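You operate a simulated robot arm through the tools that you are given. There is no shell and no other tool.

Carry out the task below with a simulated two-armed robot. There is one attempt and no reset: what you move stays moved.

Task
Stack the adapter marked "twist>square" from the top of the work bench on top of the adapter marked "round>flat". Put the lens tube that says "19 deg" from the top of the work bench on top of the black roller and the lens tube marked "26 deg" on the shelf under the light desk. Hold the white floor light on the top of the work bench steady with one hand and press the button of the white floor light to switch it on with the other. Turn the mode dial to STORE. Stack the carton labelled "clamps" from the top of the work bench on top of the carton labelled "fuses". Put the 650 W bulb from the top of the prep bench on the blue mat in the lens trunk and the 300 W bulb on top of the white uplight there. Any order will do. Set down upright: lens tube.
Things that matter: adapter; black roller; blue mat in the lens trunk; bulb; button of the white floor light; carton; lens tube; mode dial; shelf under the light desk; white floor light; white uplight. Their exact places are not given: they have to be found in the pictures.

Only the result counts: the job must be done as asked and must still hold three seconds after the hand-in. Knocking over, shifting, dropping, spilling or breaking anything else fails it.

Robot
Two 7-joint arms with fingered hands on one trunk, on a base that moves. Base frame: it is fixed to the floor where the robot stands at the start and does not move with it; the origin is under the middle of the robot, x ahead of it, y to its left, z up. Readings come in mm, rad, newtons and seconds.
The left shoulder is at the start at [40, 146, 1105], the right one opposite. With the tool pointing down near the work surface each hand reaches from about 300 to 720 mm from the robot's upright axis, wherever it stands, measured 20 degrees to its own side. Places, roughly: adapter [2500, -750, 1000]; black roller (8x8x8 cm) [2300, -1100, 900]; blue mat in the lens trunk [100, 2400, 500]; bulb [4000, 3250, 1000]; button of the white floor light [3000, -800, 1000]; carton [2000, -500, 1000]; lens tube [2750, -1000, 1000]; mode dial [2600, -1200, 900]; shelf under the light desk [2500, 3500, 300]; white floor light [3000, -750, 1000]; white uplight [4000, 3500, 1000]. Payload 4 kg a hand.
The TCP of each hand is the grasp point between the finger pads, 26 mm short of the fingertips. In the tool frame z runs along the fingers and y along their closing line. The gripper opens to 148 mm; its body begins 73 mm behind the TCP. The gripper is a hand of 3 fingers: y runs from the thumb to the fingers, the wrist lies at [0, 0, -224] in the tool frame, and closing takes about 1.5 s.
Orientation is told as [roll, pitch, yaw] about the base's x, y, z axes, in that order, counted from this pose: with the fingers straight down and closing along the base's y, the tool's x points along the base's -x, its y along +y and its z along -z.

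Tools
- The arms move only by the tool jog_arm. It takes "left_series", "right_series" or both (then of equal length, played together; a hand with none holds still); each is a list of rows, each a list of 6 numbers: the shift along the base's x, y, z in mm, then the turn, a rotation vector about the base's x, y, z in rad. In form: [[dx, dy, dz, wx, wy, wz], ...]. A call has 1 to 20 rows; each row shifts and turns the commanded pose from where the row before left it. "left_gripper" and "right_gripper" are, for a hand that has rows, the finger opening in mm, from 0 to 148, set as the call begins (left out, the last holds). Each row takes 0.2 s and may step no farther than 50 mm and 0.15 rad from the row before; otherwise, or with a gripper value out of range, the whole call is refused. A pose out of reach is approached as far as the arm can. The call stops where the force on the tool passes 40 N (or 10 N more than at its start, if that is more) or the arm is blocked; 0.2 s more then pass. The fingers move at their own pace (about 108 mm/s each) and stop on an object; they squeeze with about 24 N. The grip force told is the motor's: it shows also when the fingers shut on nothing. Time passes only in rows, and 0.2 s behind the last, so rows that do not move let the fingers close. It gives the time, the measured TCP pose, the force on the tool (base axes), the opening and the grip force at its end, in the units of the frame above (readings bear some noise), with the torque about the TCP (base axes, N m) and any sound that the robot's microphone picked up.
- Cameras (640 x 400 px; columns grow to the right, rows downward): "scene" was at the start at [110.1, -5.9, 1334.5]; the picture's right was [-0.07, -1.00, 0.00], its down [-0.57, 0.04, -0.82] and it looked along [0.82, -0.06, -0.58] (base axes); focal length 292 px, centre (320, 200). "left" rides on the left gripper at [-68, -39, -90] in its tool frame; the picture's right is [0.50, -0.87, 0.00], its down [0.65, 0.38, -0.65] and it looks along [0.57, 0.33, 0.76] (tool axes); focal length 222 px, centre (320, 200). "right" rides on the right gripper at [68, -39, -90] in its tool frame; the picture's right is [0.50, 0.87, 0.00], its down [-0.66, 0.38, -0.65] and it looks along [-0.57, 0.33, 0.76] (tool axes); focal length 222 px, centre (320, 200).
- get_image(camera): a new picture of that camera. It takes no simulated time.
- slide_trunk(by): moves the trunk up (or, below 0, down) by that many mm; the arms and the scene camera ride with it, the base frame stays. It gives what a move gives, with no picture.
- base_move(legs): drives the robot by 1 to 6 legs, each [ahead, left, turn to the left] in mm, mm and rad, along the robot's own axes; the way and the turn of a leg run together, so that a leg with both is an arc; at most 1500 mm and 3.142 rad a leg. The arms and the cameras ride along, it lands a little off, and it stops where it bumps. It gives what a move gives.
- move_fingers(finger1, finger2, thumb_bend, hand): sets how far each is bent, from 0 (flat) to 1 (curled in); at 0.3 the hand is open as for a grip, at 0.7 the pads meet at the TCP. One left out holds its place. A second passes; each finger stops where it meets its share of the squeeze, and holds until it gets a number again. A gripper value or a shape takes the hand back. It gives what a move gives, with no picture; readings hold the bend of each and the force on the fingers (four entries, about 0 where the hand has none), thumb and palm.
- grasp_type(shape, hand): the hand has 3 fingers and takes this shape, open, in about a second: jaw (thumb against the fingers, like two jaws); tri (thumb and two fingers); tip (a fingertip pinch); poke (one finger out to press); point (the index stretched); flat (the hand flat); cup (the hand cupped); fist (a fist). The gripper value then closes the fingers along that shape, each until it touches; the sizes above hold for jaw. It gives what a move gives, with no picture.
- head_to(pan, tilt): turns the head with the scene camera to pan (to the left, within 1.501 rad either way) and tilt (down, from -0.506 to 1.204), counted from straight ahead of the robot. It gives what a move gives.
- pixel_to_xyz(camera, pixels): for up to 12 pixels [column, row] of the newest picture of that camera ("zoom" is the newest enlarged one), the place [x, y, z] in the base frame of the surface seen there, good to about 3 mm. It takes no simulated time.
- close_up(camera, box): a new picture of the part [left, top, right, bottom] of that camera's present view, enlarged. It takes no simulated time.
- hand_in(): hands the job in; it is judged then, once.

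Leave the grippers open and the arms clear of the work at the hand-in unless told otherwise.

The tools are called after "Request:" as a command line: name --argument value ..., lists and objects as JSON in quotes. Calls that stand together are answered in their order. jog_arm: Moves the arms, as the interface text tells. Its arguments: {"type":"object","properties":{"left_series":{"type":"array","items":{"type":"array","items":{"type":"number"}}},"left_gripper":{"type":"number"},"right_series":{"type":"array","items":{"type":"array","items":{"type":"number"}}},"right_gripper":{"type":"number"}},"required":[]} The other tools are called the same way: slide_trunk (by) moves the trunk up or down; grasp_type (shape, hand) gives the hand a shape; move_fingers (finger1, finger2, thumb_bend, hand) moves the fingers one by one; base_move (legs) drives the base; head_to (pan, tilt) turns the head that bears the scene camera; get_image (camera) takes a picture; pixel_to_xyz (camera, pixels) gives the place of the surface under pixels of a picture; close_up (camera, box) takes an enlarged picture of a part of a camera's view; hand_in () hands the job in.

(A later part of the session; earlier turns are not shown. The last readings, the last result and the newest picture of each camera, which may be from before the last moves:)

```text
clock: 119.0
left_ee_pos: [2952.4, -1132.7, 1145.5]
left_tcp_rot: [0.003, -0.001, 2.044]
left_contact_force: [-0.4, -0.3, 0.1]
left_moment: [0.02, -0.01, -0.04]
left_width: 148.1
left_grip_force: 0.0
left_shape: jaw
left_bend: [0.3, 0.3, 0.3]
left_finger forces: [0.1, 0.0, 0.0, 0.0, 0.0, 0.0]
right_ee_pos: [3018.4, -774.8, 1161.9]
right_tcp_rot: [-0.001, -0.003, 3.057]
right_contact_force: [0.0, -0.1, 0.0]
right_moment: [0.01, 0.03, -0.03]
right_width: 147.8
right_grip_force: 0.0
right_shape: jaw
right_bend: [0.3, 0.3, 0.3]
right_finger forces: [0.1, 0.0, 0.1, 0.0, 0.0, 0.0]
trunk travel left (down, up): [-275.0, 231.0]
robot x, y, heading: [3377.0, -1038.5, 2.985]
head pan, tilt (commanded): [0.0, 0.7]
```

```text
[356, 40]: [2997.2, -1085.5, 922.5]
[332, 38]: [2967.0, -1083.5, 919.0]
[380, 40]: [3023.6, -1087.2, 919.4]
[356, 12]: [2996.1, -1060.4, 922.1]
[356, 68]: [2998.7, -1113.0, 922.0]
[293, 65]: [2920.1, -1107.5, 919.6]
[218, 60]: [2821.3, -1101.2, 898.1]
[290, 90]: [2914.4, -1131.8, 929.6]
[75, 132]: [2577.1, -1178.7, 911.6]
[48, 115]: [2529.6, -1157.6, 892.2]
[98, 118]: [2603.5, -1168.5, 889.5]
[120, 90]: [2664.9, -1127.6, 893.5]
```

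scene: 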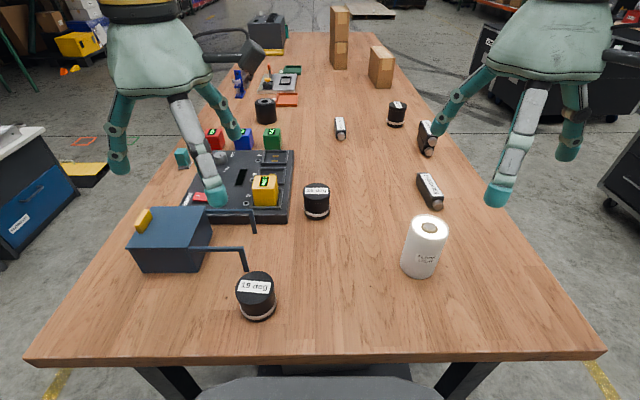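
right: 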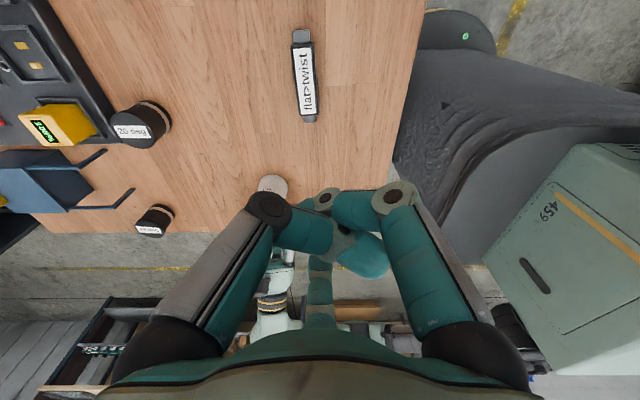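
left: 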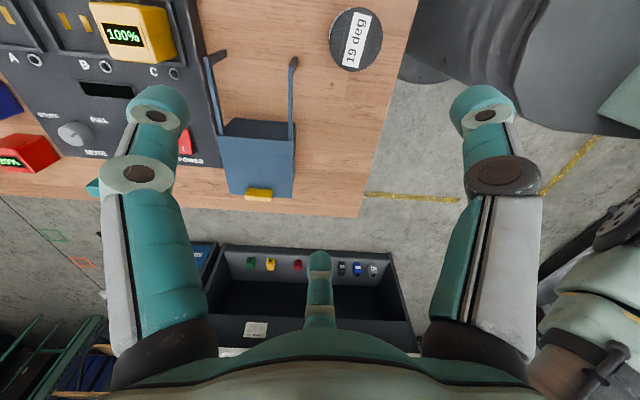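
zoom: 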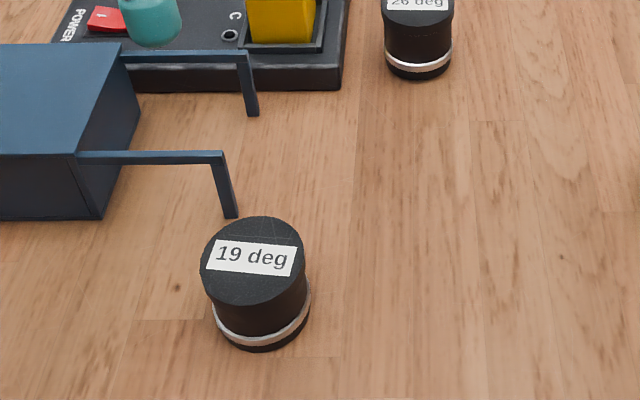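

19 deg tube: centre (2998.5, -1086), radius 30, top 921; nearest rod tip at (2921, -1107). I turn the left hand -0.21 so the rod faces a finger gap, preshape to 110, and come above the tube.

Request:
jog_arm --left_series '[[15, 15.5, -20, 0, 0, -0.07], [15, 15.5, -20, 0, 0, -0.07], [16, 15.7, -20, 0, 0, -0.07], [0, 0, -40, 0, 0, 0], [0, 0, -40, 0, 0, 0], [0, 0, -30, 0, 0, 0], [0, 0, 0, 0, 0, 0]]' --left_gripper 110

Request:
get_image --camera "left"

Request:
close_up --camera "scene" --box '[160, 190, 340, 340]'

```text
clock: 120.6
left_ee_pos: [2999.5, -1087.1, 975.7]
left_tcp_rot: [0.001, -0.002, 1.832]
left_contact_force: [-0.4, 0.2, -0.2]
left_moment: [0.0, 0.01, -0.01]
left_width: 110.3
left_grip_force: 0.1
left_shape: jaw
left_bend: [0.26, 0.26, 0.56]
left_finger forces: [0.0, 0.1, 0.0, 0.0, 0.0, 0.1]
right_ee_pos: [3018.3, -775.7, 1162.5]
right_tcp_rot: [-0.002, -0.004, 3.057]
right_contact_force: [-0.3, 0.4, 0.9]
right_moment: [0.01, 0.01, 0.0]
right_width: 147.8
right_grip_force: 0.0
right_shape: jaw
right_bend: [0.3, 0.3, 0.3]
right_finger forces: [0.1, 0.1, 0.1, 0.0, 0.0, 0.0]
trunk travel left (down, up): [-275.0, 231.0]
robot x, y, heading: [3377.6, -1040.0, 2.991]
head pan, tilt (commanded): [0.0, 0.7]
```

```text
taken
```

left: 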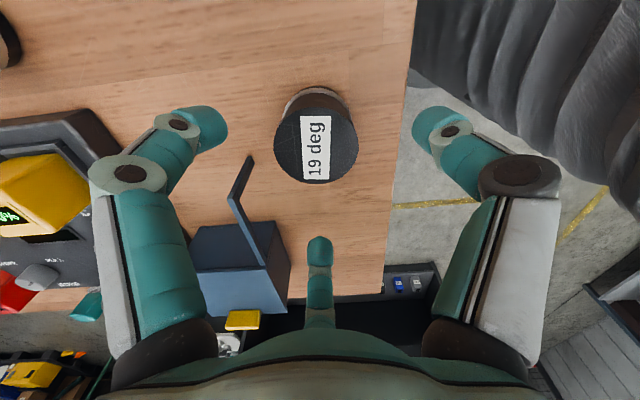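

```text
2.67 times, centred on (250, 265) of scene
```

zoom: 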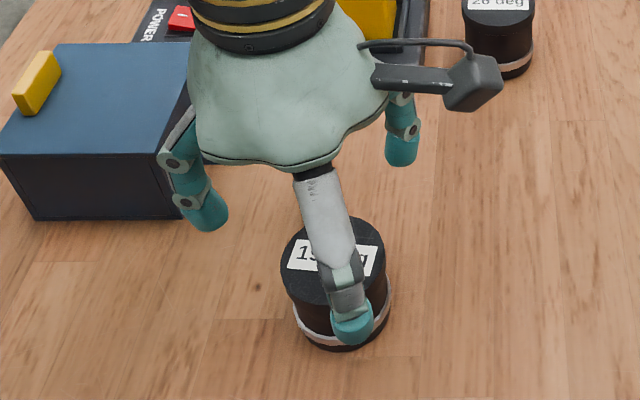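

Clear of the rods. I descend to z≈895.

Request:
jog_arm --left_series '[[-1, 1, -30, 0, 0, 0], [0, 0, -30, 0, 0, 0], [0, 0, -20, 0, 0, 0], [0, 0, 0, 0, 0, 0]]'

Request:
get_image --camera "left"

```text
clock: 121.6
left_ee_pos: [2996.9, -1084.8, 895.7]
left_tcp_rot: [0.001, 0.001, 1.832]
left_contact_force: [0.7, 0.7, -0.4]
left_moment: [0.01, 0.0, -0.02]
left_width: 110.6
left_grip_force: 0.1
left_shape: jaw
left_bend: [0.26, 0.26, 0.56]
left_finger forces: [0.1, 0.1, 0.0, 0.1, 0.0, 0.1]
right_ee_pos: [3018.2, -775.7, 1162.3]
right_tcp_rot: [0.0, -0.002, 3.058]
right_contact_force: [0.7, -0.9, -0.1]
right_moment: [0.01, -0.01, -0.01]
right_width: 147.9
right_grip_force: 0.1
right_shape: jaw
right_bend: [0.3, 0.3, 0.3]
right_finger forces: [0.1, 0.0, 0.0, 0.0, 0.0, 0.0]
trunk travel left (down, up): [-275.0, 231.0]
robot x, y, heading: [3384.0, -1041.1, 2.988]
head pan, tilt (commanded): [0.0, 0.7]
```

```text
taken
```

left: 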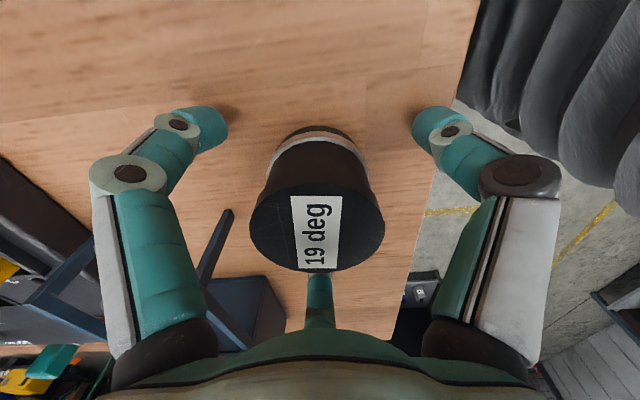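

Well centred. I close the left hand on the tube.

Request:
jog_arm --left_series '[[0, 0, 0, 0, 0, 0], [0, 0, 0, 0, 0, 0], [0, 0, 0, 0, 0, 0], [0, 0, 0, 0, 0, 0], [0, 0, 0, 0, 0, 0], [0, 0, 0, 0, 0, 0]]' --left_gripper 0

Request:
get_image --camera "left"

Request:
close_up --camera "scene" --box '[160, 190, 340, 340]'

```text
clock: 123.0
left_ee_pos: [2997.6, -1084.2, 896.9]
left_tcp_rot: [0.003, -0.001, 1.833]
left_contact_force: [0.0, -0.1, -0.3]
left_moment: [0.02, 0.03, 0.0]
left_width: 51.4
left_grip_force: 24.0
left_shape: jaw
left_bend: [0.77, 0.77, 0.7]
left_finger forces: [22.0, 20.8, 0.0, 0.0, 21.9, 0.1]
right_ee_pos: [3018.7, -776.3, 1160.7]
right_tcp_rot: [-0.003, -0.002, 3.057]
right_contact_force: [0.1, -0.1, 0.3]
right_moment: [0.01, 0.0, 0.0]
right_width: 147.7
right_grip_force: 0.0
right_shape: jaw
right_bend: [0.3, 0.3, 0.3]
right_finger forces: [0.0, 0.1, 0.0, 0.0, 0.1, 0.0]
trunk travel left (down, up): [-275.0, 231.0]
robot x, y, heading: [3372.9, -1043.1, 2.986]
head pan, tilt (commanded): [0.0, 0.7]
```

```text
taken
```

left: 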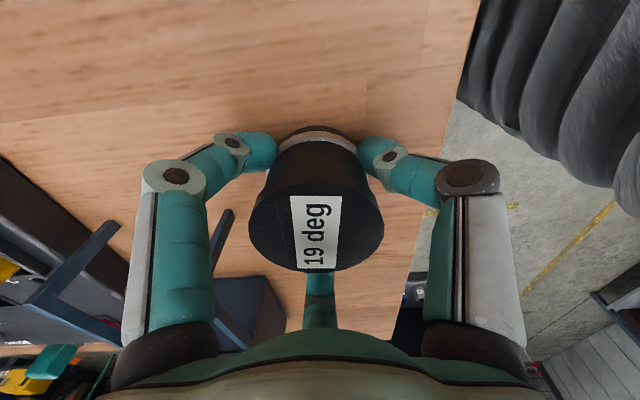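

```text
2.67 times, centred on (250, 265) of scene
```

zoom: 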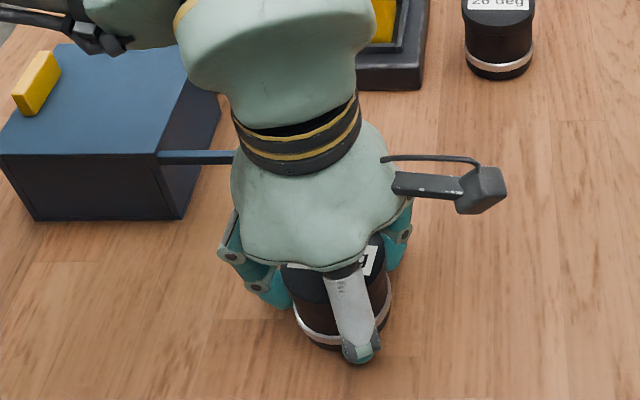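

Solid grip. I lift the 19 deg tube to z≈1115.

Request:
jog_arm --left_series '[[0, 0, 20, 0, 0, 0], [0, 0, 40, 0, 0, 0], [0, 0, 40, 0, 0, 0], [0, 0, 40, 0, 0, 0], [0, 0, 40, 0, 0, 0], [0, 0, 40, 0, 0, 0], [0, 0, 0, 0, 0, 0]]'

Request:
base_move --legs '[[0, 130, 0]]'

Request:
get_image --camera "scene"

Request:
get_image --camera "right"

```text
clock: 124.6
left_ee_pos: [2996.1, -1080.6, 1116.1]
left_tcp_rot: [0.002, 0.0, 1.835]
left_contact_force: [-0.6, 0.9, -3.0]
left_moment: [0.0, 0.01, -0.01]
left_width: 51.3
left_grip_force: 23.9
left_shape: jaw
left_bend: [0.77, 0.77, 0.7]
left_finger forces: [22.0, 20.9, 0.1, 0.0, 21.6, 0.0]
right_ee_pos: [3018.6, -777.2, 1161.3]
right_tcp_rot: [-0.001, -0.001, 3.059]
right_contact_force: [-1.0, -0.2, 0.2]
right_moment: [0.0, -0.02, -0.01]
right_width: 147.9
right_grip_force: 0.1
right_shape: jaw
right_bend: [0.3, 0.3, 0.3]
right_finger forces: [0.1, 0.1, 0.0, 0.0, 0.0, 0.0]
trunk travel left (down, up): [-275.0, 231.0]
robot x, y, heading: [3382.6, -1043.3, 2.984]
head pan, tilt (commanded): [0.0, 0.7]
```

```text
clock: 125.9
left_ee_pos: [2977.0, -1210.9, 1115.4]
left_tcp_rot: [0.003, 0.001, 1.833]
left_contact_force: [0.0, -1.1, -2.3]
left_moment: [0.02, -0.03, 0.0]
left_width: 51.1
left_grip_force: 24.5
left_shape: jaw
left_bend: [0.77, 0.77, 0.7]
left_finger forces: [22.0, 21.0, 0.0, 0.0, 21.8, 0.1]
right_ee_pos: [2998.8, -904.1, 1161.0]
right_tcp_rot: [0.001, -0.002, 3.059]
right_contact_force: [0.6, 0.1, -0.2]
right_moment: [-0.01, -0.02, 0.01]
right_width: 147.9
right_grip_force: 0.0
right_shape: jaw
right_bend: [0.3, 0.3, 0.3]
right_finger forces: [0.0, 0.1, 0.0, 0.0, 0.0, 0.1]
trunk travel left (down, up): [-275.0, 231.0]
robot x, y, heading: [3359.3, -1168.7, 2.988]
head pan, tilt (commanded): [0.0, 0.7]
```

```text
taken
```

scene: 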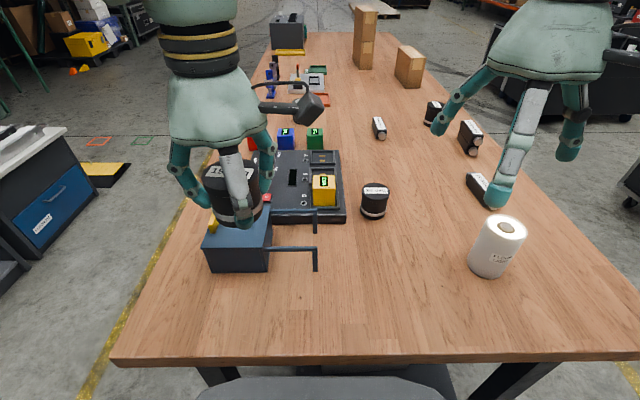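

```text
taken
```

right: 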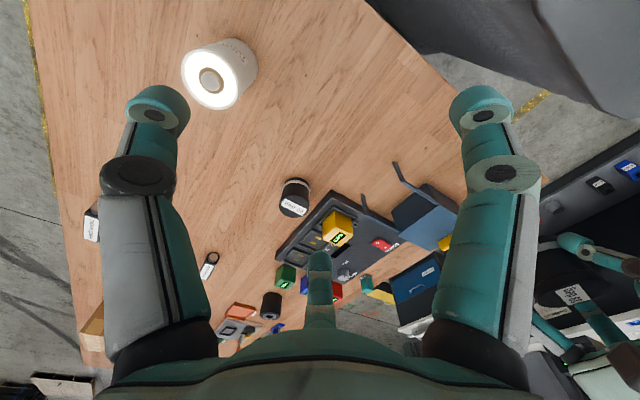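

I measure the 26 deg tube and the nearby console corner.

Request:
close_up --camera "scene" --box '[300, 160, 420, 240]'

Request:
pixel_to_xyz --camera "zoom" --pixels '[[395, 140], [395, 118], [322, 145], [466, 145], [395, 168], [400, 280], [330, 220], [468, 220], [230, 290], [232, 240], [232, 150], [190, 200]]'

```text
5.00 times, centred on (360, 200) of scene
```

zoom: 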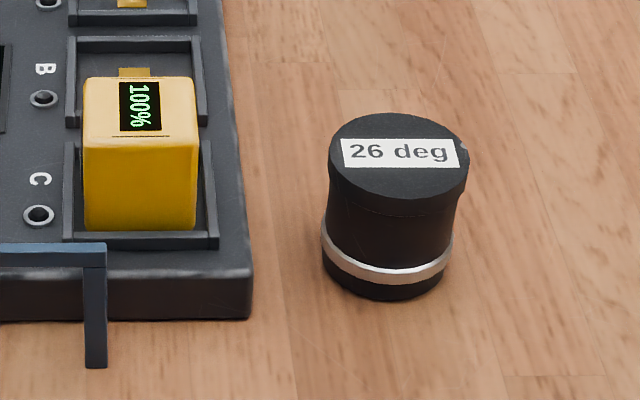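

```text
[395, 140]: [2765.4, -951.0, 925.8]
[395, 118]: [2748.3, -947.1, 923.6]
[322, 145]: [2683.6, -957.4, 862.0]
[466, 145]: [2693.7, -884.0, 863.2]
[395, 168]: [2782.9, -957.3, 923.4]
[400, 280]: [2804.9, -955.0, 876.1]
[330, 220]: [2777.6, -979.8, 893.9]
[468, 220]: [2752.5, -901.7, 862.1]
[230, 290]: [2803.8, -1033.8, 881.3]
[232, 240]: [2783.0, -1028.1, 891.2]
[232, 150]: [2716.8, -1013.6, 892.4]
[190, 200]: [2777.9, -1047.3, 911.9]
```

26 deg tube: centre ≈ (2775, -953), console edge 74 mm from its centre. I turn the right hand -0.145 so a finger gap faces the console, preshape 110, and go above it.

Request:
jog_arm --right_series '[[-44.8, -9.8, 0, 0, 0, -0.029], [-44.8, -9.8, 0, 0, 0, -0.029], [-44.8, -9.8, 0, 0, 0, -0.029], [-44.8, -9.8, 0, 0, 0, -0.029], [-44.6, -9.8, 0, 0, 0, -0.029], [0, 0, -45, 0, 0, 0], [0, 0, -45, 0, 0, 0], [0, 0, -45, 0, 0, 0], [0, 0, -45, 0, 0, 0], [0, 0, 0, 0, 0, 0]]' --right_gripper 110

Request:
get_image --camera "right"

Request:
close_up --camera "scene" --box '[270, 130, 450, 250]'

```text
clock: 128.1
left_ee_pos: [2978.1, -1211.6, 1115.1]
left_tcp_rot: [0.001, -0.002, 1.832]
left_contact_force: [0.0, 0.8, -2.2]
left_moment: [-0.01, 0.0, 0.0]
left_width: 51.4
left_grip_force: 24.3
left_shape: jaw
left_bend: [0.77, 0.77, 0.7]
left_finger forces: [22.1, 21.1, 0.1, 0.0, 21.8, 0.0]
right_ee_pos: [2772.9, -956.5, 980.8]
right_tcp_rot: [-0.001, -0.001, 2.913]
right_contact_force: [-0.1, 0.4, 0.7]
right_moment: [-0.02, 0.01, -0.01]
right_width: 110.2
right_grip_force: 0.0
right_shape: jaw
right_bend: [0.26, 0.26, 0.56]
right_finger forces: [0.0, 0.1, 0.0, 0.0, 0.1, 0.0]
trunk travel left (down, up): [-275.0, 231.0]
robot x, y, heading: [3362.6, -1169.5, 2.984]
head pan, tilt (commanded): [0.0, 0.7]
```

```text
taken
```

right: 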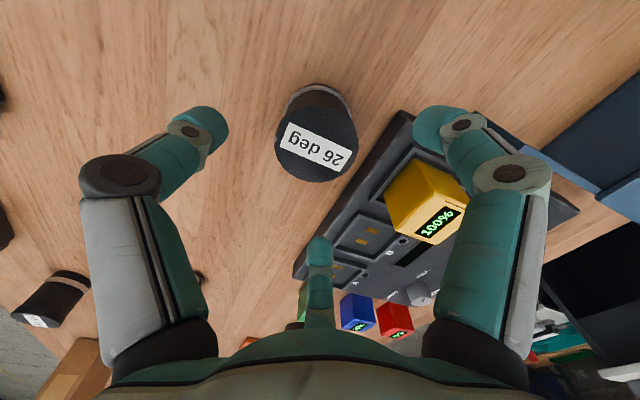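

```text
3.33 times, centred on (360, 190) of scene
```

zoom: 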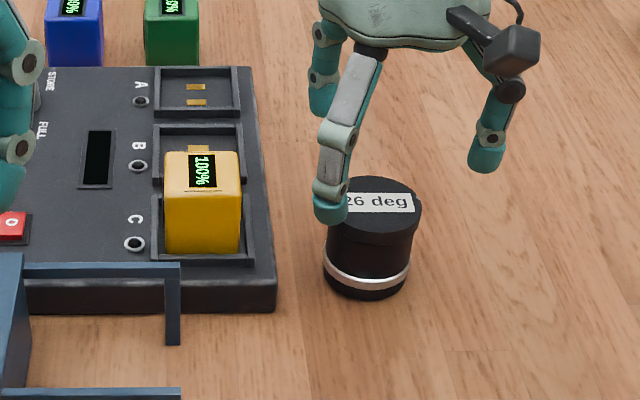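

Request:
pixel_to_xyz --camera "right" --pixels '[[316, 145], [280, 140], [355, 145], [316, 115], [316, 178], [410, 115], [380, 140]]'

```text
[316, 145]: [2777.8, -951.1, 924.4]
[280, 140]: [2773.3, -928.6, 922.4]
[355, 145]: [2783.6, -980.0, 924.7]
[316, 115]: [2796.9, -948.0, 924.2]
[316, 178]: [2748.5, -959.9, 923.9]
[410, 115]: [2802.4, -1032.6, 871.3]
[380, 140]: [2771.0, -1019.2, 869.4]
```

Tube centre ≈ (2776.5, -954). I adjust (+3.5, +2) and descend to z≈896.

Request:
jog_arm --right_series '[[3.5, 2, -25, 0, 0, 0], [0, 0, -30, 0, 0, 0], [0, 0, -30, 0, 0, 0], [0, 0, 0, 0, 0, 0]]'

Request:
get_image --camera "right"

```text
clock: 129.1
left_ee_pos: [2977.6, -1211.2, 1115.2]
left_tcp_rot: [0.002, 0.0, 1.832]
left_contact_force: [-0.2, -1.0, -2.5]
left_moment: [0.0, 0.0, -0.02]
left_width: 51.3
left_grip_force: 23.8
left_shape: jaw
left_bend: [0.77, 0.77, 0.7]
left_finger forces: [22.2, 21.0, 0.1, 0.1, 21.8, 0.0]
right_ee_pos: [2777.6, -952.7, 897.2]
right_tcp_rot: [-0.002, -0.002, 2.914]
right_contact_force: [0.5, 0.3, -0.1]
right_moment: [0.01, 0.02, -0.01]
right_width: 110.3
right_grip_force: 0.1
right_shape: jaw
right_bend: [0.26, 0.26, 0.56]
right_finger forces: [0.0, 0.0, 0.0, 0.0, 0.0, 0.0]
trunk travel left (down, up): [-275.0, 231.0]
robot x, y, heading: [3361.2, -1168.9, 2.987]
head pan, tilt (commanded): [0.0, 0.7]
```

```text
taken
```

right: 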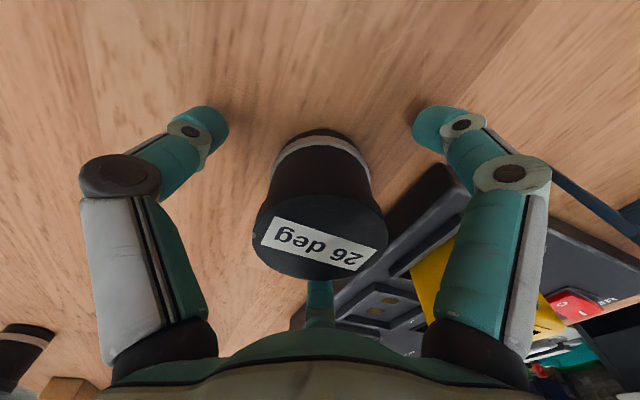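

Centred and free of the console. I close the right hand.

Request:
jog_arm --right_series '[[0, 0, 0, 0, 0, 0], [0, 0, 0, 0, 0, 0], [0, 0, 0, 0, 0, 0], [0, 0, 0, 0, 0, 0], [0, 0, 0, 0, 0, 0], [0, 0, 0, 0, 0, 0]]' --right_gripper 0

Request:
jog_arm --right_series '[[0, 0, 20, 0, 0, 0], [0, 0, 40, 0, 0, 0], [0, 0, 40, 0, 0, 0], [0, 0, 40, 0, 0, 0], [0, 0, 40, 0, 0, 0], [20, 0, 40, 0, 0, 0], [0, 0, 0, 0, 0, 0]]'

Request:
get_image --camera "scene"

```text
clock: 130.5
left_ee_pos: [2977.4, -1210.8, 1115.8]
left_tcp_rot: [0.0, 0.0, 1.833]
left_contact_force: [-0.8, -1.2, -2.8]
left_moment: [0.0, 0.01, -0.01]
left_width: 51.2
left_grip_force: 23.9
left_shape: jaw
left_bend: [0.77, 0.77, 0.7]
left_finger forces: [22.1, 21.0, 0.1, 0.0, 21.8, 0.1]
right_ee_pos: [2776.8, -952.7, 896.0]
right_tcp_rot: [-0.002, -0.001, 2.912]
right_contact_force: [-0.5, 0.1, -1.1]
right_moment: [0.01, -0.02, -0.02]
right_width: 50.3
right_grip_force: 24.0
right_shape: jaw
right_bend: [0.77, 0.77, 0.7]
right_finger forces: [21.4, 21.9, 0.1, 0.1, 21.4, 0.1]
trunk travel left (down, up): [-275.0, 231.0]
robot x, y, heading: [3357.7, -1170.5, 2.991]
head pan, tilt (commanded): [0.0, 0.7]
```

```text
clock: 132.1
left_ee_pos: [2975.5, -1211.0, 1115.1]
left_tcp_rot: [0.001, 0.001, 1.832]
left_contact_force: [-0.6, 0.7, -2.5]
left_moment: [0.01, -0.01, 0.01]
left_width: 51.1
left_grip_force: 24.2
left_shape: jaw
left_bend: [0.77, 0.77, 0.7]
left_finger forces: [22.1, 21.0, 0.0, 0.0, 21.9, 0.0]
right_ee_pos: [2796.3, -953.1, 1115.9]
right_tcp_rot: [-0.001, 0.0, 2.914]
right_contact_force: [-0.2, 0.3, -2.0]
right_moment: [-0.03, -0.04, 0.01]
right_width: 50.5
right_grip_force: 23.6
right_shape: jaw
right_bend: [0.77, 0.77, 0.7]
right_finger forces: [21.4, 21.8, 0.1, 0.0, 21.5, 0.0]
trunk travel left (down, up): [-275.0, 231.0]
robot x, y, heading: [3359.9, -1172.2, 2.983]
head pan, tilt (commanded): [0.0, 0.7]
```

```text
taken
```

scene: 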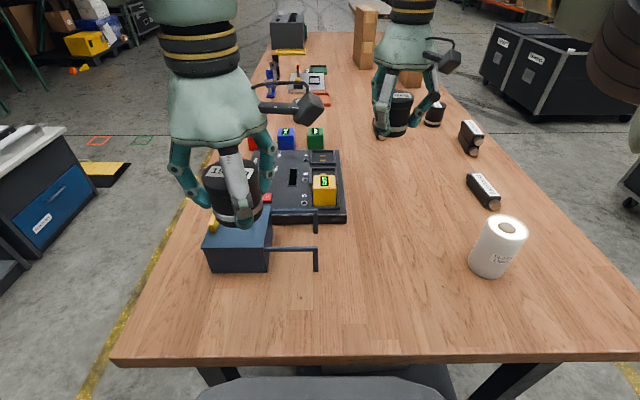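

Both tubes are held. I check the far aisle: the cabinet at left (40,190) and the yellow-black thing at (100,172).

Request:
pixel_to_xyz --camera "scene" --pixels '[[66, 130], [100, 190], [80, 185], [130, 165], [120, 180], [12, 300], [90, 210], [100, 140], [145, 280], [215, 130], [120, 330], [260, 45]]'

Request:
head_to --pan 0.7 --tilt 0.5

Request:
get_image --camera "scene"

```text
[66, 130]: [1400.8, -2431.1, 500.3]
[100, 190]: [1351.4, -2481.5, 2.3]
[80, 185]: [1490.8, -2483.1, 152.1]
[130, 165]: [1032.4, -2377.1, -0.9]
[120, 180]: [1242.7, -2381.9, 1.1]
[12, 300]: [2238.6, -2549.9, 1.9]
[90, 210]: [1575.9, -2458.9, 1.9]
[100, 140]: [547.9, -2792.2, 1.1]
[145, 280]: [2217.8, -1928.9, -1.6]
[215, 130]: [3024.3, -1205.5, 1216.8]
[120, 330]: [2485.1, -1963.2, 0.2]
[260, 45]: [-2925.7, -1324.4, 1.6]
```

```text
clock: 133.2
left_ee_pos: [2975.6, -1211.4, 1115.4]
left_tcp_rot: [0.0, 0.001, 1.833]
left_contact_force: [-0.2, 0.0, -2.5]
left_moment: [-0.02, -0.01, 0.02]
left_width: 51.4
left_grip_force: 24.4
left_shape: jaw
left_bend: [0.77, 0.77, 0.7]
left_finger forces: [22.1, 20.9, 0.0, 0.0, 21.9, 0.0]
right_ee_pos: [2797.1, -951.8, 1115.5]
right_tcp_rot: [-0.002, -0.003, 2.913]
right_contact_force: [0.1, -0.4, -2.7]
right_moment: [0.01, 0.01, -0.01]
right_width: 50.7
right_grip_force: 23.9
right_shape: jaw
right_bend: [0.77, 0.77, 0.7]
right_finger forces: [21.5, 21.8, 0.1, 0.0, 21.4, 0.0]
trunk travel left (down, up): [-275.0, 231.0]
robot x, y, heading: [3358.8, -1170.1, 2.991]
head pan, tilt (commanded): [0.7, 0.499]
```

```text
taken
```

scene: 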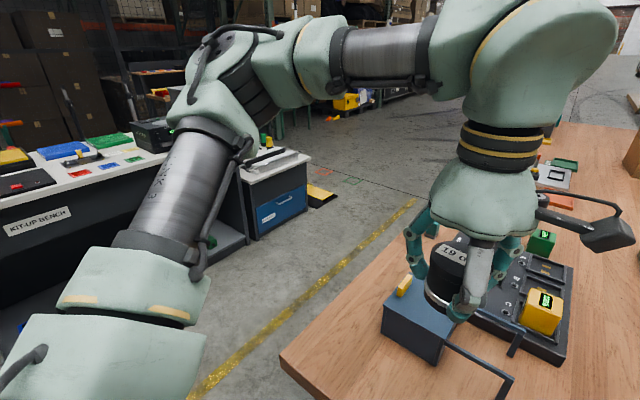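

The far aisle is clear (from y≈-1450 to -2450). I draw the right hand in and drive round: left 650, ahead 880, turn right.

Request:
jog_arm --right_series '[[40, 0, 0, 0, 0, 0], [40, 0, 0, 0, 0, 0], [40, 0, 0, 0, 0, 0], [40, 0, 0, 0, 0, 0], [0, 0, 0, 0, 0, 0]]'

Request:
base_move --legs '[[0, 650, 0], [880, 0, 0], [0, 0, -1.563]]'

Request:
head_to --pan 0.0 --tilt 0.65

Request:
get_image --camera "scene"

```text
clock: 134.4
left_ee_pos: [2975.6, -1212.1, 1114.2]
left_tcp_rot: [0.0, 0.0, 1.833]
left_contact_force: [-0.5, 0.1, -3.8]
left_moment: [0.01, -0.01, -0.01]
left_width: 51.5
left_grip_force: 24.2
left_shape: jaw
left_bend: [0.77, 0.77, 0.7]
left_finger forces: [22.3, 21.1, 0.0, 0.0, 21.8, 0.1]
right_ee_pos: [2956.3, -950.8, 1115.6]
right_tcp_rot: [-0.001, -0.002, 2.911]
right_contact_force: [0.2, -0.4, -1.9]
right_moment: [0.0, 0.0, 0.0]
right_width: 50.4
right_grip_force: 24.0
right_shape: jaw
right_bend: [0.77, 0.77, 0.7]
right_finger forces: [21.5, 22.0, 0.0, 0.0, 21.6, 0.1]
trunk travel left (down, up): [-275.0, 231.0]
robot x, y, heading: [3362.7, -1171.4, 2.986]
head pan, tilt (commanded): [0.7, 0.499]
```

```text
clock: 146.2
left_ee_pos: [2319.1, -1295.3, 1113.9]
left_tcp_rot: [0.003, -0.001, 0.274]
left_contact_force: [-1.0, 0.5, -2.8]
left_moment: [-0.03, 0.04, -0.03]
left_width: 51.0
left_grip_force: 24.1
left_shape: jaw
left_bend: [0.77, 0.77, 0.7]
left_finger forces: [22.0, 20.9, 0.0, 0.0, 21.4, 0.0]
right_ee_pos: [2579.1, -1271.7, 1116.9]
right_tcp_rot: [-0.001, -0.003, 1.355]
right_contact_force: [0.1, -0.4, -2.4]
right_moment: [0.0, -0.03, -0.03]
right_width: 50.2
right_grip_force: 24.3
right_shape: jaw
right_bend: [0.77, 0.77, 0.7]
right_finger forces: [21.1, 22.1, 0.1, 0.1, 21.6, 0.0]
trunk travel left (down, up): [-275.0, 231.0]
robot x, y, heading: [2363.2, -1678.7, 1.428]
head pan, tilt (commanded): [0.7, 0.499]
```

```text
clock: 147.2
left_ee_pos: [2318.2, -1296.1, 1115.0]
left_tcp_rot: [0.003, 0.001, 0.273]
left_contact_force: [-0.2, -1.2, -3.0]
left_moment: [0.02, 0.0, 0.03]
left_width: 51.1
left_grip_force: 24.0
left_shape: jaw
left_bend: [0.77, 0.77, 0.7]
left_finger forces: [22.1, 20.8, 0.0, 0.0, 21.4, 0.1]
right_ee_pos: [2578.9, -1273.0, 1116.1]
right_tcp_rot: [-0.001, -0.003, 1.355]
right_contact_force: [-0.2, -0.3, -2.9]
right_moment: [0.02, 0.0, 0.02]
right_width: 50.3
right_grip_force: 24.0
right_shape: jaw
right_bend: [0.77, 0.77, 0.7]
right_finger forces: [21.1, 22.0, 0.0, 0.0, 21.5, 0.0]
trunk travel left (down, up): [-275.0, 231.0]
robot x, y, heading: [2362.1, -1683.3, 1.431]
head pan, tilt (commanded): [0.0, 0.649]
```

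```text
taken
```

scene: 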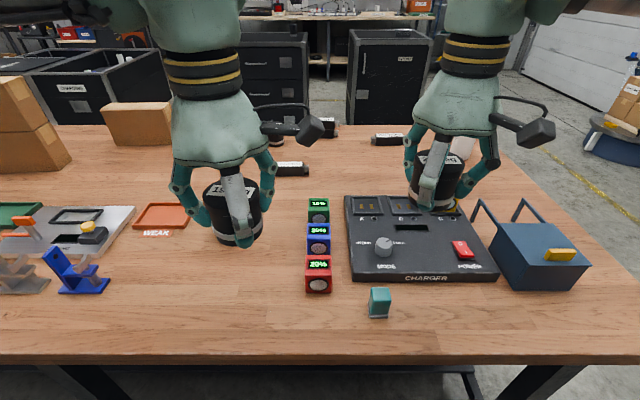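

The roller should be right behind the left hand in this view. I look through the left wrist camera.

Request:
get_image --camera "left"

Request:
close_up --camera "scene" --box '[290, 180, 530, 330]'

```text
taken
```

left: 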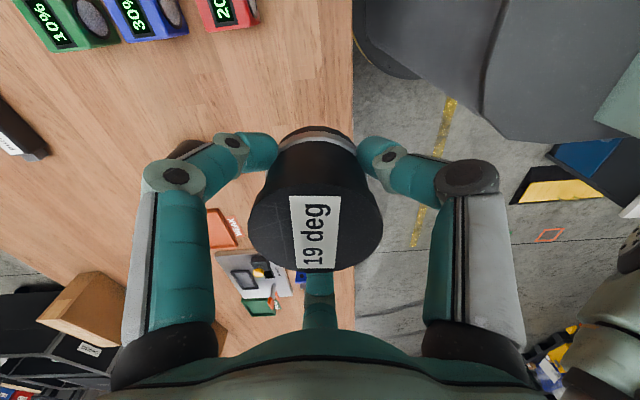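

```text
2.67 times, centred on (410, 255) of scene
```

zoom: 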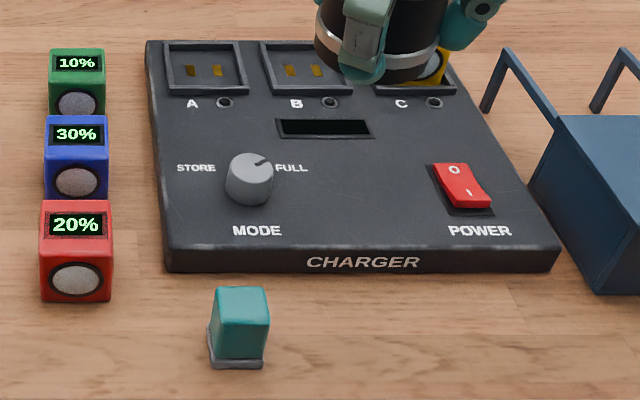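

The dial points at FULL (right); STORE is to its left. Now I shift the left hand sideways to see the roller.

Request:
jog_arm --left_series '[[-40, 0, 0, 0, 0, 0], [-40, 0, 0, 0, 0, 0], [-40, 0, 0, 0, 0, 0], [-40, 0, 0, 0, 0, 0], [0, 0, 0, 0, 0, 0]]'

Request:
get_image --camera "scene"

```text
clock: 148.4
left_ee_pos: [2158.9, -1295.4, 1113.2]
left_tcp_rot: [0.0, 0.002, 0.274]
left_contact_force: [1.2, 0.3, -3.6]
left_moment: [-0.03, 0.03, -0.04]
left_width: 50.8
left_grip_force: 24.4
left_shape: jaw
left_bend: [0.77, 0.77, 0.7]
left_finger forces: [22.1, 21.2, 0.1, 0.0, 21.6, 0.1]
right_ee_pos: [2579.3, -1272.0, 1115.5]
right_tcp_rot: [-0.001, -0.001, 1.354]
right_contact_force: [-0.8, -0.4, -3.1]
right_moment: [-0.05, 0.02, 0.01]
right_width: 50.3
right_grip_force: 24.2
right_shape: jaw
right_bend: [0.77, 0.77, 0.7]
right_finger forces: [21.0, 22.0, 0.0, 0.1, 21.5, 0.1]
trunk travel left (down, up): [-275.0, 231.0]
robot x, y, heading: [2363.5, -1680.3, 1.424]
head pan, tilt (commanded): [0.0, 0.649]
```

```text
taken
```

scene: 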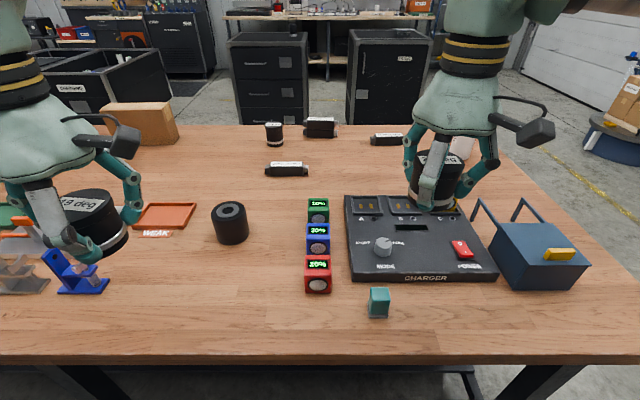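

The roller is at (229,222). I measure it.

Request:
close_up --camera "scene" --box '[190, 180, 270, 260]'

Request:
pixel_to_xyz --camera "zoom" --pixels '[[312, 108], [312, 150], [270, 125], [395, 128], [230, 135], [312, 190], [240, 260], [390, 255], [320, 310], [315, 125], [355, 125], [280, 150]]'

```text
5.00 times, centred on (230, 220) of scene
```

zoom: 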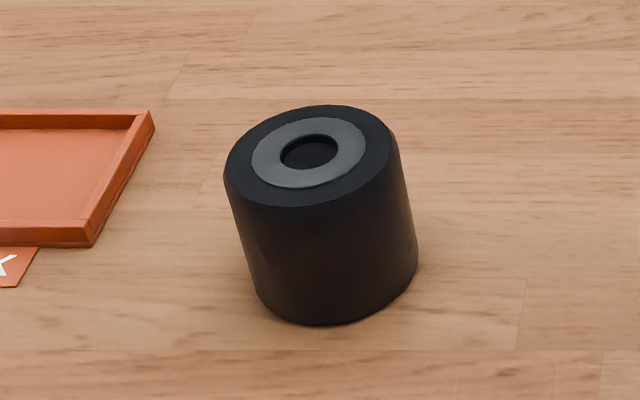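

```text
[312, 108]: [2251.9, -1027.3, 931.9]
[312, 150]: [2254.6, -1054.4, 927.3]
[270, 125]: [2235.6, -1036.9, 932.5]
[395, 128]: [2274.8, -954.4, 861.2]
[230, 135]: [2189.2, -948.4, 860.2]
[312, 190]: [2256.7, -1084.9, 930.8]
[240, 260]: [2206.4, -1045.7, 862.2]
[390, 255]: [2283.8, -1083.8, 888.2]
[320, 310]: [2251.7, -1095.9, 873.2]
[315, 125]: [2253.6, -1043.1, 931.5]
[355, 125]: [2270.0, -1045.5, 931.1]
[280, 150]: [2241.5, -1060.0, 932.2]
```

Roller top centre ≈ (2254, -1057), z ≈ 932. I carry the 19 deg tube above it.

Request:
jog_arm --left_series '[[15.8, 39.7, -8.8, 0, 0, 0], [15.8, 39.7, -8.8, 0, 0, 0], [15.8, 39.7, -8.8, 0, 0, 0], [15.8, 39.7, -8.8, 0, 0, 0], [15.8, 39.7, -8.8, 0, 0, 0], [15.8, 39.7, -8.8, 0, 0, 0], [0, 0, -30, 0, 0, 0], [0, 0, 0, 0, 0, 0]]'

Request:
get_image --camera "left"

Request:
close_up --camera "scene" --box '[160, 120, 300, 260]'

```text
clock: 150.2
left_ee_pos: [2254.9, -1057.1, 1031.7]
left_tcp_rot: [0.0, 0.0, 0.273]
left_contact_force: [-0.1, 0.1, -1.8]
left_moment: [0.0, 0.0, 0.0]
left_width: 51.1
left_grip_force: 24.0
left_shape: jaw
left_bend: [0.77, 0.77, 0.7]
left_finger forces: [22.5, 21.1, 0.0, 0.0, 21.7, 0.1]
right_ee_pos: [2579.5, -1272.8, 1114.5]
right_tcp_rot: [-0.004, -0.003, 1.354]
right_contact_force: [0.2, 1.7, -2.5]
right_moment: [-0.04, -0.03, -0.03]
right_width: 50.4
right_grip_force: 23.8
right_shape: jaw
right_bend: [0.77, 0.77, 0.7]
right_finger forces: [21.1, 22.1, 0.0, 0.1, 21.4, 0.0]
trunk travel left (down, up): [-275.0, 231.0]
robot x, y, heading: [2365.5, -1680.5, 1.428]
head pan, tilt (commanded): [0.0, 0.649]
```

```text
taken
```

left: 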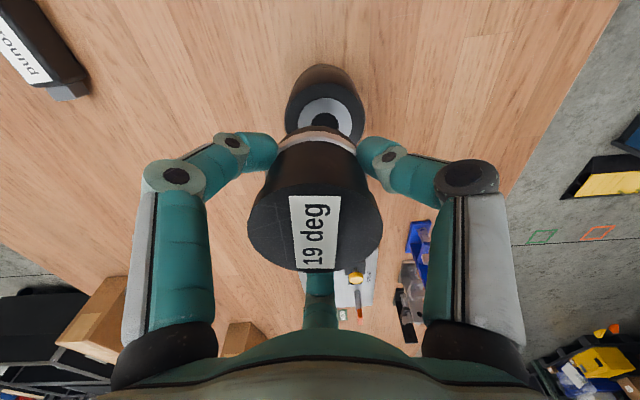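

```text
2.86 times, centred on (230, 190) of scene
```

zoom: 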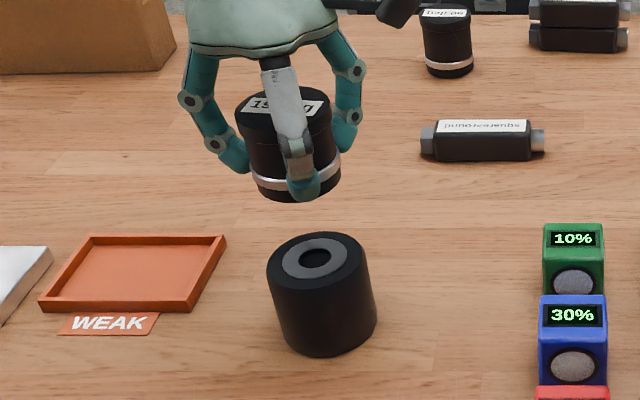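

I measure the tube's body and the roller top together.

Request:
pixel_to_xyz --camera "zoom" --pixels '[[295, 262], [345, 262], [317, 240], [300, 275], [360, 250], [285, 235], [252, 170], [340, 170], [262, 185], [330, 190], [275, 195]]'

Request:
pixel_to_xyz --camera "left" --pixels '[[324, 115], [293, 100], [355, 110], [310, 70], [335, 100]]'

```text
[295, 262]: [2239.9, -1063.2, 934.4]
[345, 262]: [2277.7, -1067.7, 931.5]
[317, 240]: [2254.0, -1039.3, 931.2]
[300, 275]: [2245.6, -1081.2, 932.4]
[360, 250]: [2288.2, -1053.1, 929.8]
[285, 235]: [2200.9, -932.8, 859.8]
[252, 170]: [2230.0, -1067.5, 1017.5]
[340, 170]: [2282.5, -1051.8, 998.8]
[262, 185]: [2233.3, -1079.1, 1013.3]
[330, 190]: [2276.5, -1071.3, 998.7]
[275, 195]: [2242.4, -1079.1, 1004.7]
```

```text
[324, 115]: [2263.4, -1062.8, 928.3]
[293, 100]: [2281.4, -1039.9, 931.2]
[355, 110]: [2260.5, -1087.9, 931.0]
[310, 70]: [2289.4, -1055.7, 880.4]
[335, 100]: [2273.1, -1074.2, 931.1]
```

Well aligned. I lower to 3 mm above, then in small steps until contact.

Request:
jog_arm --left_series '[[0, 0, -25, 0, 0, 0], [0, 0, -22, 0, 0, 0], [0, 0, -11, 0, 0, 0], [0, 0, -2, 0, 0, 0], [0, 0, -2, 0, 0, 0], [0, 0, 0, 0, 0, 0]]'

Request:
close_up --camera "scene" --box '[160, 120, 300, 260]'

```text
clock: 151.7
left_ee_pos: [2254.2, -1057.4, 971.2]
left_tcp_rot: [0.0, 0.0, 0.277]
left_contact_force: [-0.3, 0.1, -2.1]
left_moment: [-0.03, 0.01, 0.0]
left_width: 51.0
left_grip_force: 24.6
left_shape: jaw
left_bend: [0.77, 0.77, 0.7]
left_finger forces: [22.4, 21.1, 0.0, 0.0, 21.7, 0.1]
right_ee_pos: [2578.4, -1271.1, 1116.9]
right_tcp_rot: [-0.002, -0.002, 1.353]
right_contact_force: [0.5, -0.7, -2.9]
right_moment: [0.01, 0.0, 0.01]
right_width: 50.3
right_grip_force: 24.5
right_shape: jaw
right_bend: [0.77, 0.77, 0.7]
right_finger forces: [21.0, 22.0, 0.0, 0.0, 21.5, 0.0]
trunk travel left (down, up): [-275.0, 231.0]
robot x, y, heading: [2361.8, -1676.5, 1.427]
head pan, tilt (commanded): [0.0, 0.649]
```

```text
2.86 times, centred on (230, 190) of scene
```

zoom: 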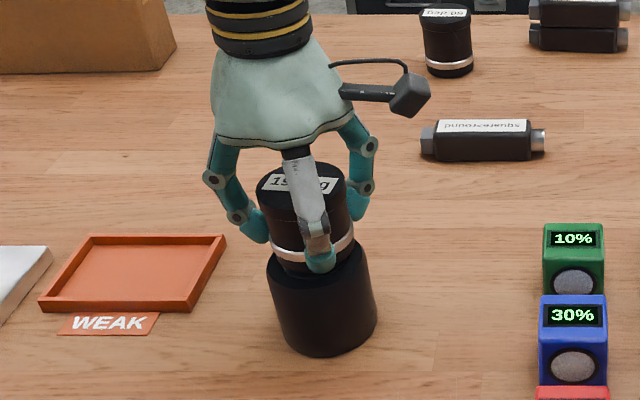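

Request:
jog_arm --left_series '[[0, 0, -1.5, 0, 0, 0], [0, 0, -1.5, 0, 0, 0], [0, 0, 0, 0, 0, 0]]'

```text
clock: 152.4
left_ee_pos: [2254.9, -1057.7, 968.2]
left_tcp_rot: [0.001, 0.0, 0.273]
left_contact_force: [0.7, -0.3, -3.5]
left_moment: [0.02, 0.01, -0.02]
left_width: 51.0
left_grip_force: 23.7
left_shape: jaw
left_bend: [0.77, 0.77, 0.7]
left_finger forces: [22.5, 21.1, 0.0, 0.0, 21.7, 0.1]
right_ee_pos: [2579.0, -1272.7, 1115.8]
right_tcp_rot: [-0.003, -0.003, 1.354]
right_contact_force: [0.6, 0.7, -2.8]
right_moment: [-0.04, -0.01, 0.01]
right_width: 50.3
right_grip_force: 24.3
right_shape: jaw
right_bend: [0.77, 0.77, 0.7]
right_finger forces: [21.1, 22.1, 0.0, 0.1, 21.5, 0.1]
trunk travel left (down, up): [-275.0, 231.0]
robot x, y, heading: [2362.8, -1678.2, 1.431]
head pan, tilt (commanded): [0.0, 0.649]
```

Request:
jog_arm --left_series '[[0, 0, -1.2, 0, 0, 0], [0, 0, -1.2, 0, 0, 0], [0, 0, 0, 0, 0, 0]]'

```text
clock: 153.2
left_ee_pos: [2254.5, -1058.0, 965.7]
left_tcp_rot: [0.004, -0.003, 0.275]
left_contact_force: [-0.6, 2.0, 4.9]
left_moment: [0.01, -0.02, 0.0]
left_width: 50.8
left_grip_force: 24.2
left_shape: jaw
left_bend: [0.77, 0.77, 0.7]
left_finger forces: [23.5, 21.9, 0.0, 0.0, 21.9, 0.0]
right_ee_pos: [2579.9, -1271.8, 1117.8]
right_tcp_rot: [-0.003, -0.002, 1.354]
right_contact_force: [-0.1, -0.1, -2.4]
right_moment: [-0.01, 0.0, -0.03]
right_width: 50.2
right_grip_force: 24.5
right_shape: jaw
right_bend: [0.77, 0.77, 0.7]
right_finger forces: [21.1, 22.1, 0.1, 0.0, 21.4, 0.0]
trunk travel left (down, up): [-275.0, 231.0]
robot x, y, heading: [2362.2, -1679.3, 1.433]
head pan, tilt (commanded): [0.0, 0.649]
```

Contact. I open the left hand in two stages and rise straight up.

Request:
jog_arm --left_series '[[0, 0, 0, 0, 0, 0], [0, 0, 0, 0, 0, 0], [0, 0, 0, 0, 0, 0]]' --left_gripper 75

Request:
jog_arm --left_series '[[0, 0, 0, 0, 0, 0], [0, 0, 0, 0, 0, 0], [0, 0, 10, 0, 0, 0], [0, 0, 30, 0, 0, 0], [0, 0, 40, 0, 0, 0], [0, 0, 40, 0, 0, 0], [0, 0, 0, 0, 0, 0]]' --left_gripper 120

Request:
close_up --camera "scene" --box '[160, 120, 300, 260]'

```text
clock: 154.1
left_ee_pos: [2254.5, -1057.9, 963.3]
left_tcp_rot: [0.002, 0.0, 0.272]
left_contact_force: [-1.1, -0.1, -0.3]
left_moment: [0.03, -0.01, 0.01]
left_width: 74.3
left_grip_force: 0.1
left_shape: jaw
left_bend: [0.36, 0.36, 0.7]
left_finger forces: [0.1, 0.1, 0.1, 0.1, 0.0, 0.0]
right_ee_pos: [2579.5, -1272.9, 1115.5]
right_tcp_rot: [0.0, -0.003, 1.354]
right_contact_force: [0.9, 0.3, -1.7]
right_moment: [0.03, 0.0, -0.01]
right_width: 50.1
right_grip_force: 24.0
right_shape: jaw
right_bend: [0.77, 0.77, 0.7]
right_finger forces: [21.0, 22.1, 0.1, 0.0, 21.5, 0.0]
trunk travel left (down, up): [-275.0, 231.0]
robot x, y, heading: [2362.6, -1679.8, 1.434]
head pan, tilt (commanded): [0.0, 0.649]
```

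```text
clock: 155.7
left_ee_pos: [2255.2, -1058.7, 1086.0]
left_tcp_rot: [0.002, 0.002, 0.275]
left_contact_force: [-0.2, 0.0, -0.2]
left_moment: [-0.01, 0.03, 0.03]
left_width: 119.9
left_grip_force: 0.0
left_shape: jaw
left_bend: [0.25, 0.25, 0.46]
left_finger forces: [0.0, 0.0, 0.0, 0.0, 0.0, 0.0]
right_ee_pos: [2578.9, -1272.1, 1116.2]
right_tcp_rot: [-0.001, -0.002, 1.355]
right_contact_force: [-0.6, 0.7, -1.5]
right_moment: [0.02, -0.03, 0.0]
right_width: 50.3
right_grip_force: 23.8
right_shape: jaw
right_bend: [0.77, 0.77, 0.7]
right_finger forces: [21.2, 22.1, 0.0, 0.1, 21.5, 0.0]
trunk travel left (down, up): [-275.0, 231.0]
robot x, y, heading: [2361.2, -1677.2, 1.432]
head pan, tilt (commanded): [0.0, 0.649]
```

```text
2.86 times, centred on (230, 190) of scene
```

zoom: 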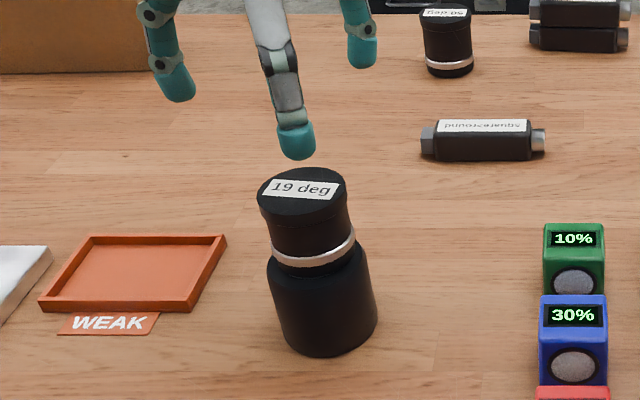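

The 19 deg tube stands on the roller. Next the dial: I drive 300 to the right so it lies to the left hand's side, then look closely.

Request:
jog_arm --left_series '[[0, -30, 20, 0, 0, 0], [0, -40, 0, 0, 0, 0], [0, -40, 0, 0, 0, 0], [0, -30, 0, 0, 0, 0], [0, 0, 0, 0, 0, 0]]'

Request:
base_move --legs '[[0, -300, 0]]'

Request:
get_image --camera "scene"

Request:
get_image --camera "left"

```text
clock: 156.8
left_ee_pos: [2254.6, -1200.5, 1106.6]
left_tcp_rot: [0.002, 0.0, 0.277]
left_contact_force: [0.3, -0.7, -0.5]
left_moment: [-0.01, -0.01, 0.01]
left_width: 119.7
left_grip_force: 0.0
left_shape: jaw
left_bend: [0.25, 0.25, 0.46]
left_finger forces: [0.0, 0.0, 0.1, 0.0, 0.0, 0.0]
right_ee_pos: [2579.4, -1272.8, 1116.7]
right_tcp_rot: [-0.002, -0.004, 1.354]
right_contact_force: [-0.4, -0.1, -1.7]
right_moment: [-0.03, 0.0, 0.0]
right_width: 50.3
right_grip_force: 23.7
right_shape: jaw
right_bend: [0.77, 0.77, 0.7]
right_finger forces: [21.2, 22.2, 0.0, 0.1, 21.5, 0.1]
trunk travel left (down, up): [-275.0, 231.0]
robot x, y, heading: [2365.0, -1680.2, 1.431]
head pan, tilt (commanded): [0.0, 0.649]
```

```text
clock: 158.9
left_ee_pos: [2551.6, -1242.4, 1105.4]
left_tcp_rot: [0.001, -0.002, 0.276]
left_contact_force: [0.1, -0.3, 0.0]
left_moment: [-0.03, -0.01, -0.01]
left_width: 119.9
left_grip_force: 0.1
left_shape: jaw
left_bend: [0.25, 0.25, 0.46]
left_finger forces: [0.0, 0.0, 0.0, 0.1, 0.1, 0.0]
right_ee_pos: [2877.0, -1314.1, 1116.8]
right_tcp_rot: [-0.003, -0.002, 1.358]
right_contact_force: [0.3, 1.2, -2.6]
right_moment: [-0.01, -0.01, 0.0]
right_width: 50.3
right_grip_force: 23.9
right_shape: jaw
right_bend: [0.77, 0.77, 0.7]
right_finger forces: [21.2, 22.1, 0.0, 0.1, 21.5, 0.0]
trunk travel left (down, up): [-275.0, 231.0]
robot x, y, heading: [2661.1, -1722.3, 1.429]
head pan, tilt (commanded): [0.0, 0.649]
```

```text
taken
```

scene: 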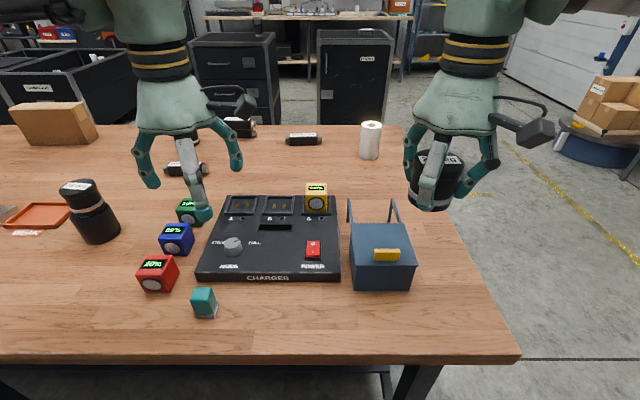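

```text
taken
```

left: 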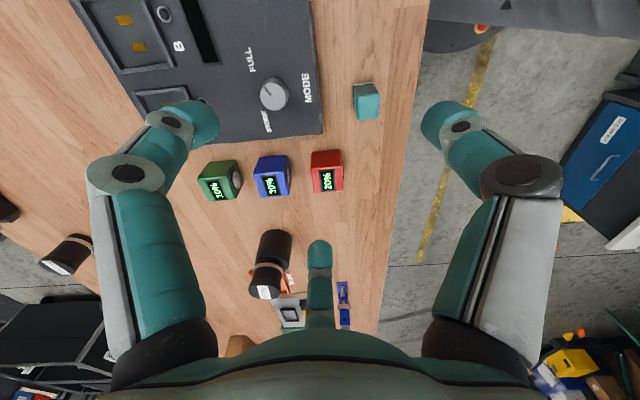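

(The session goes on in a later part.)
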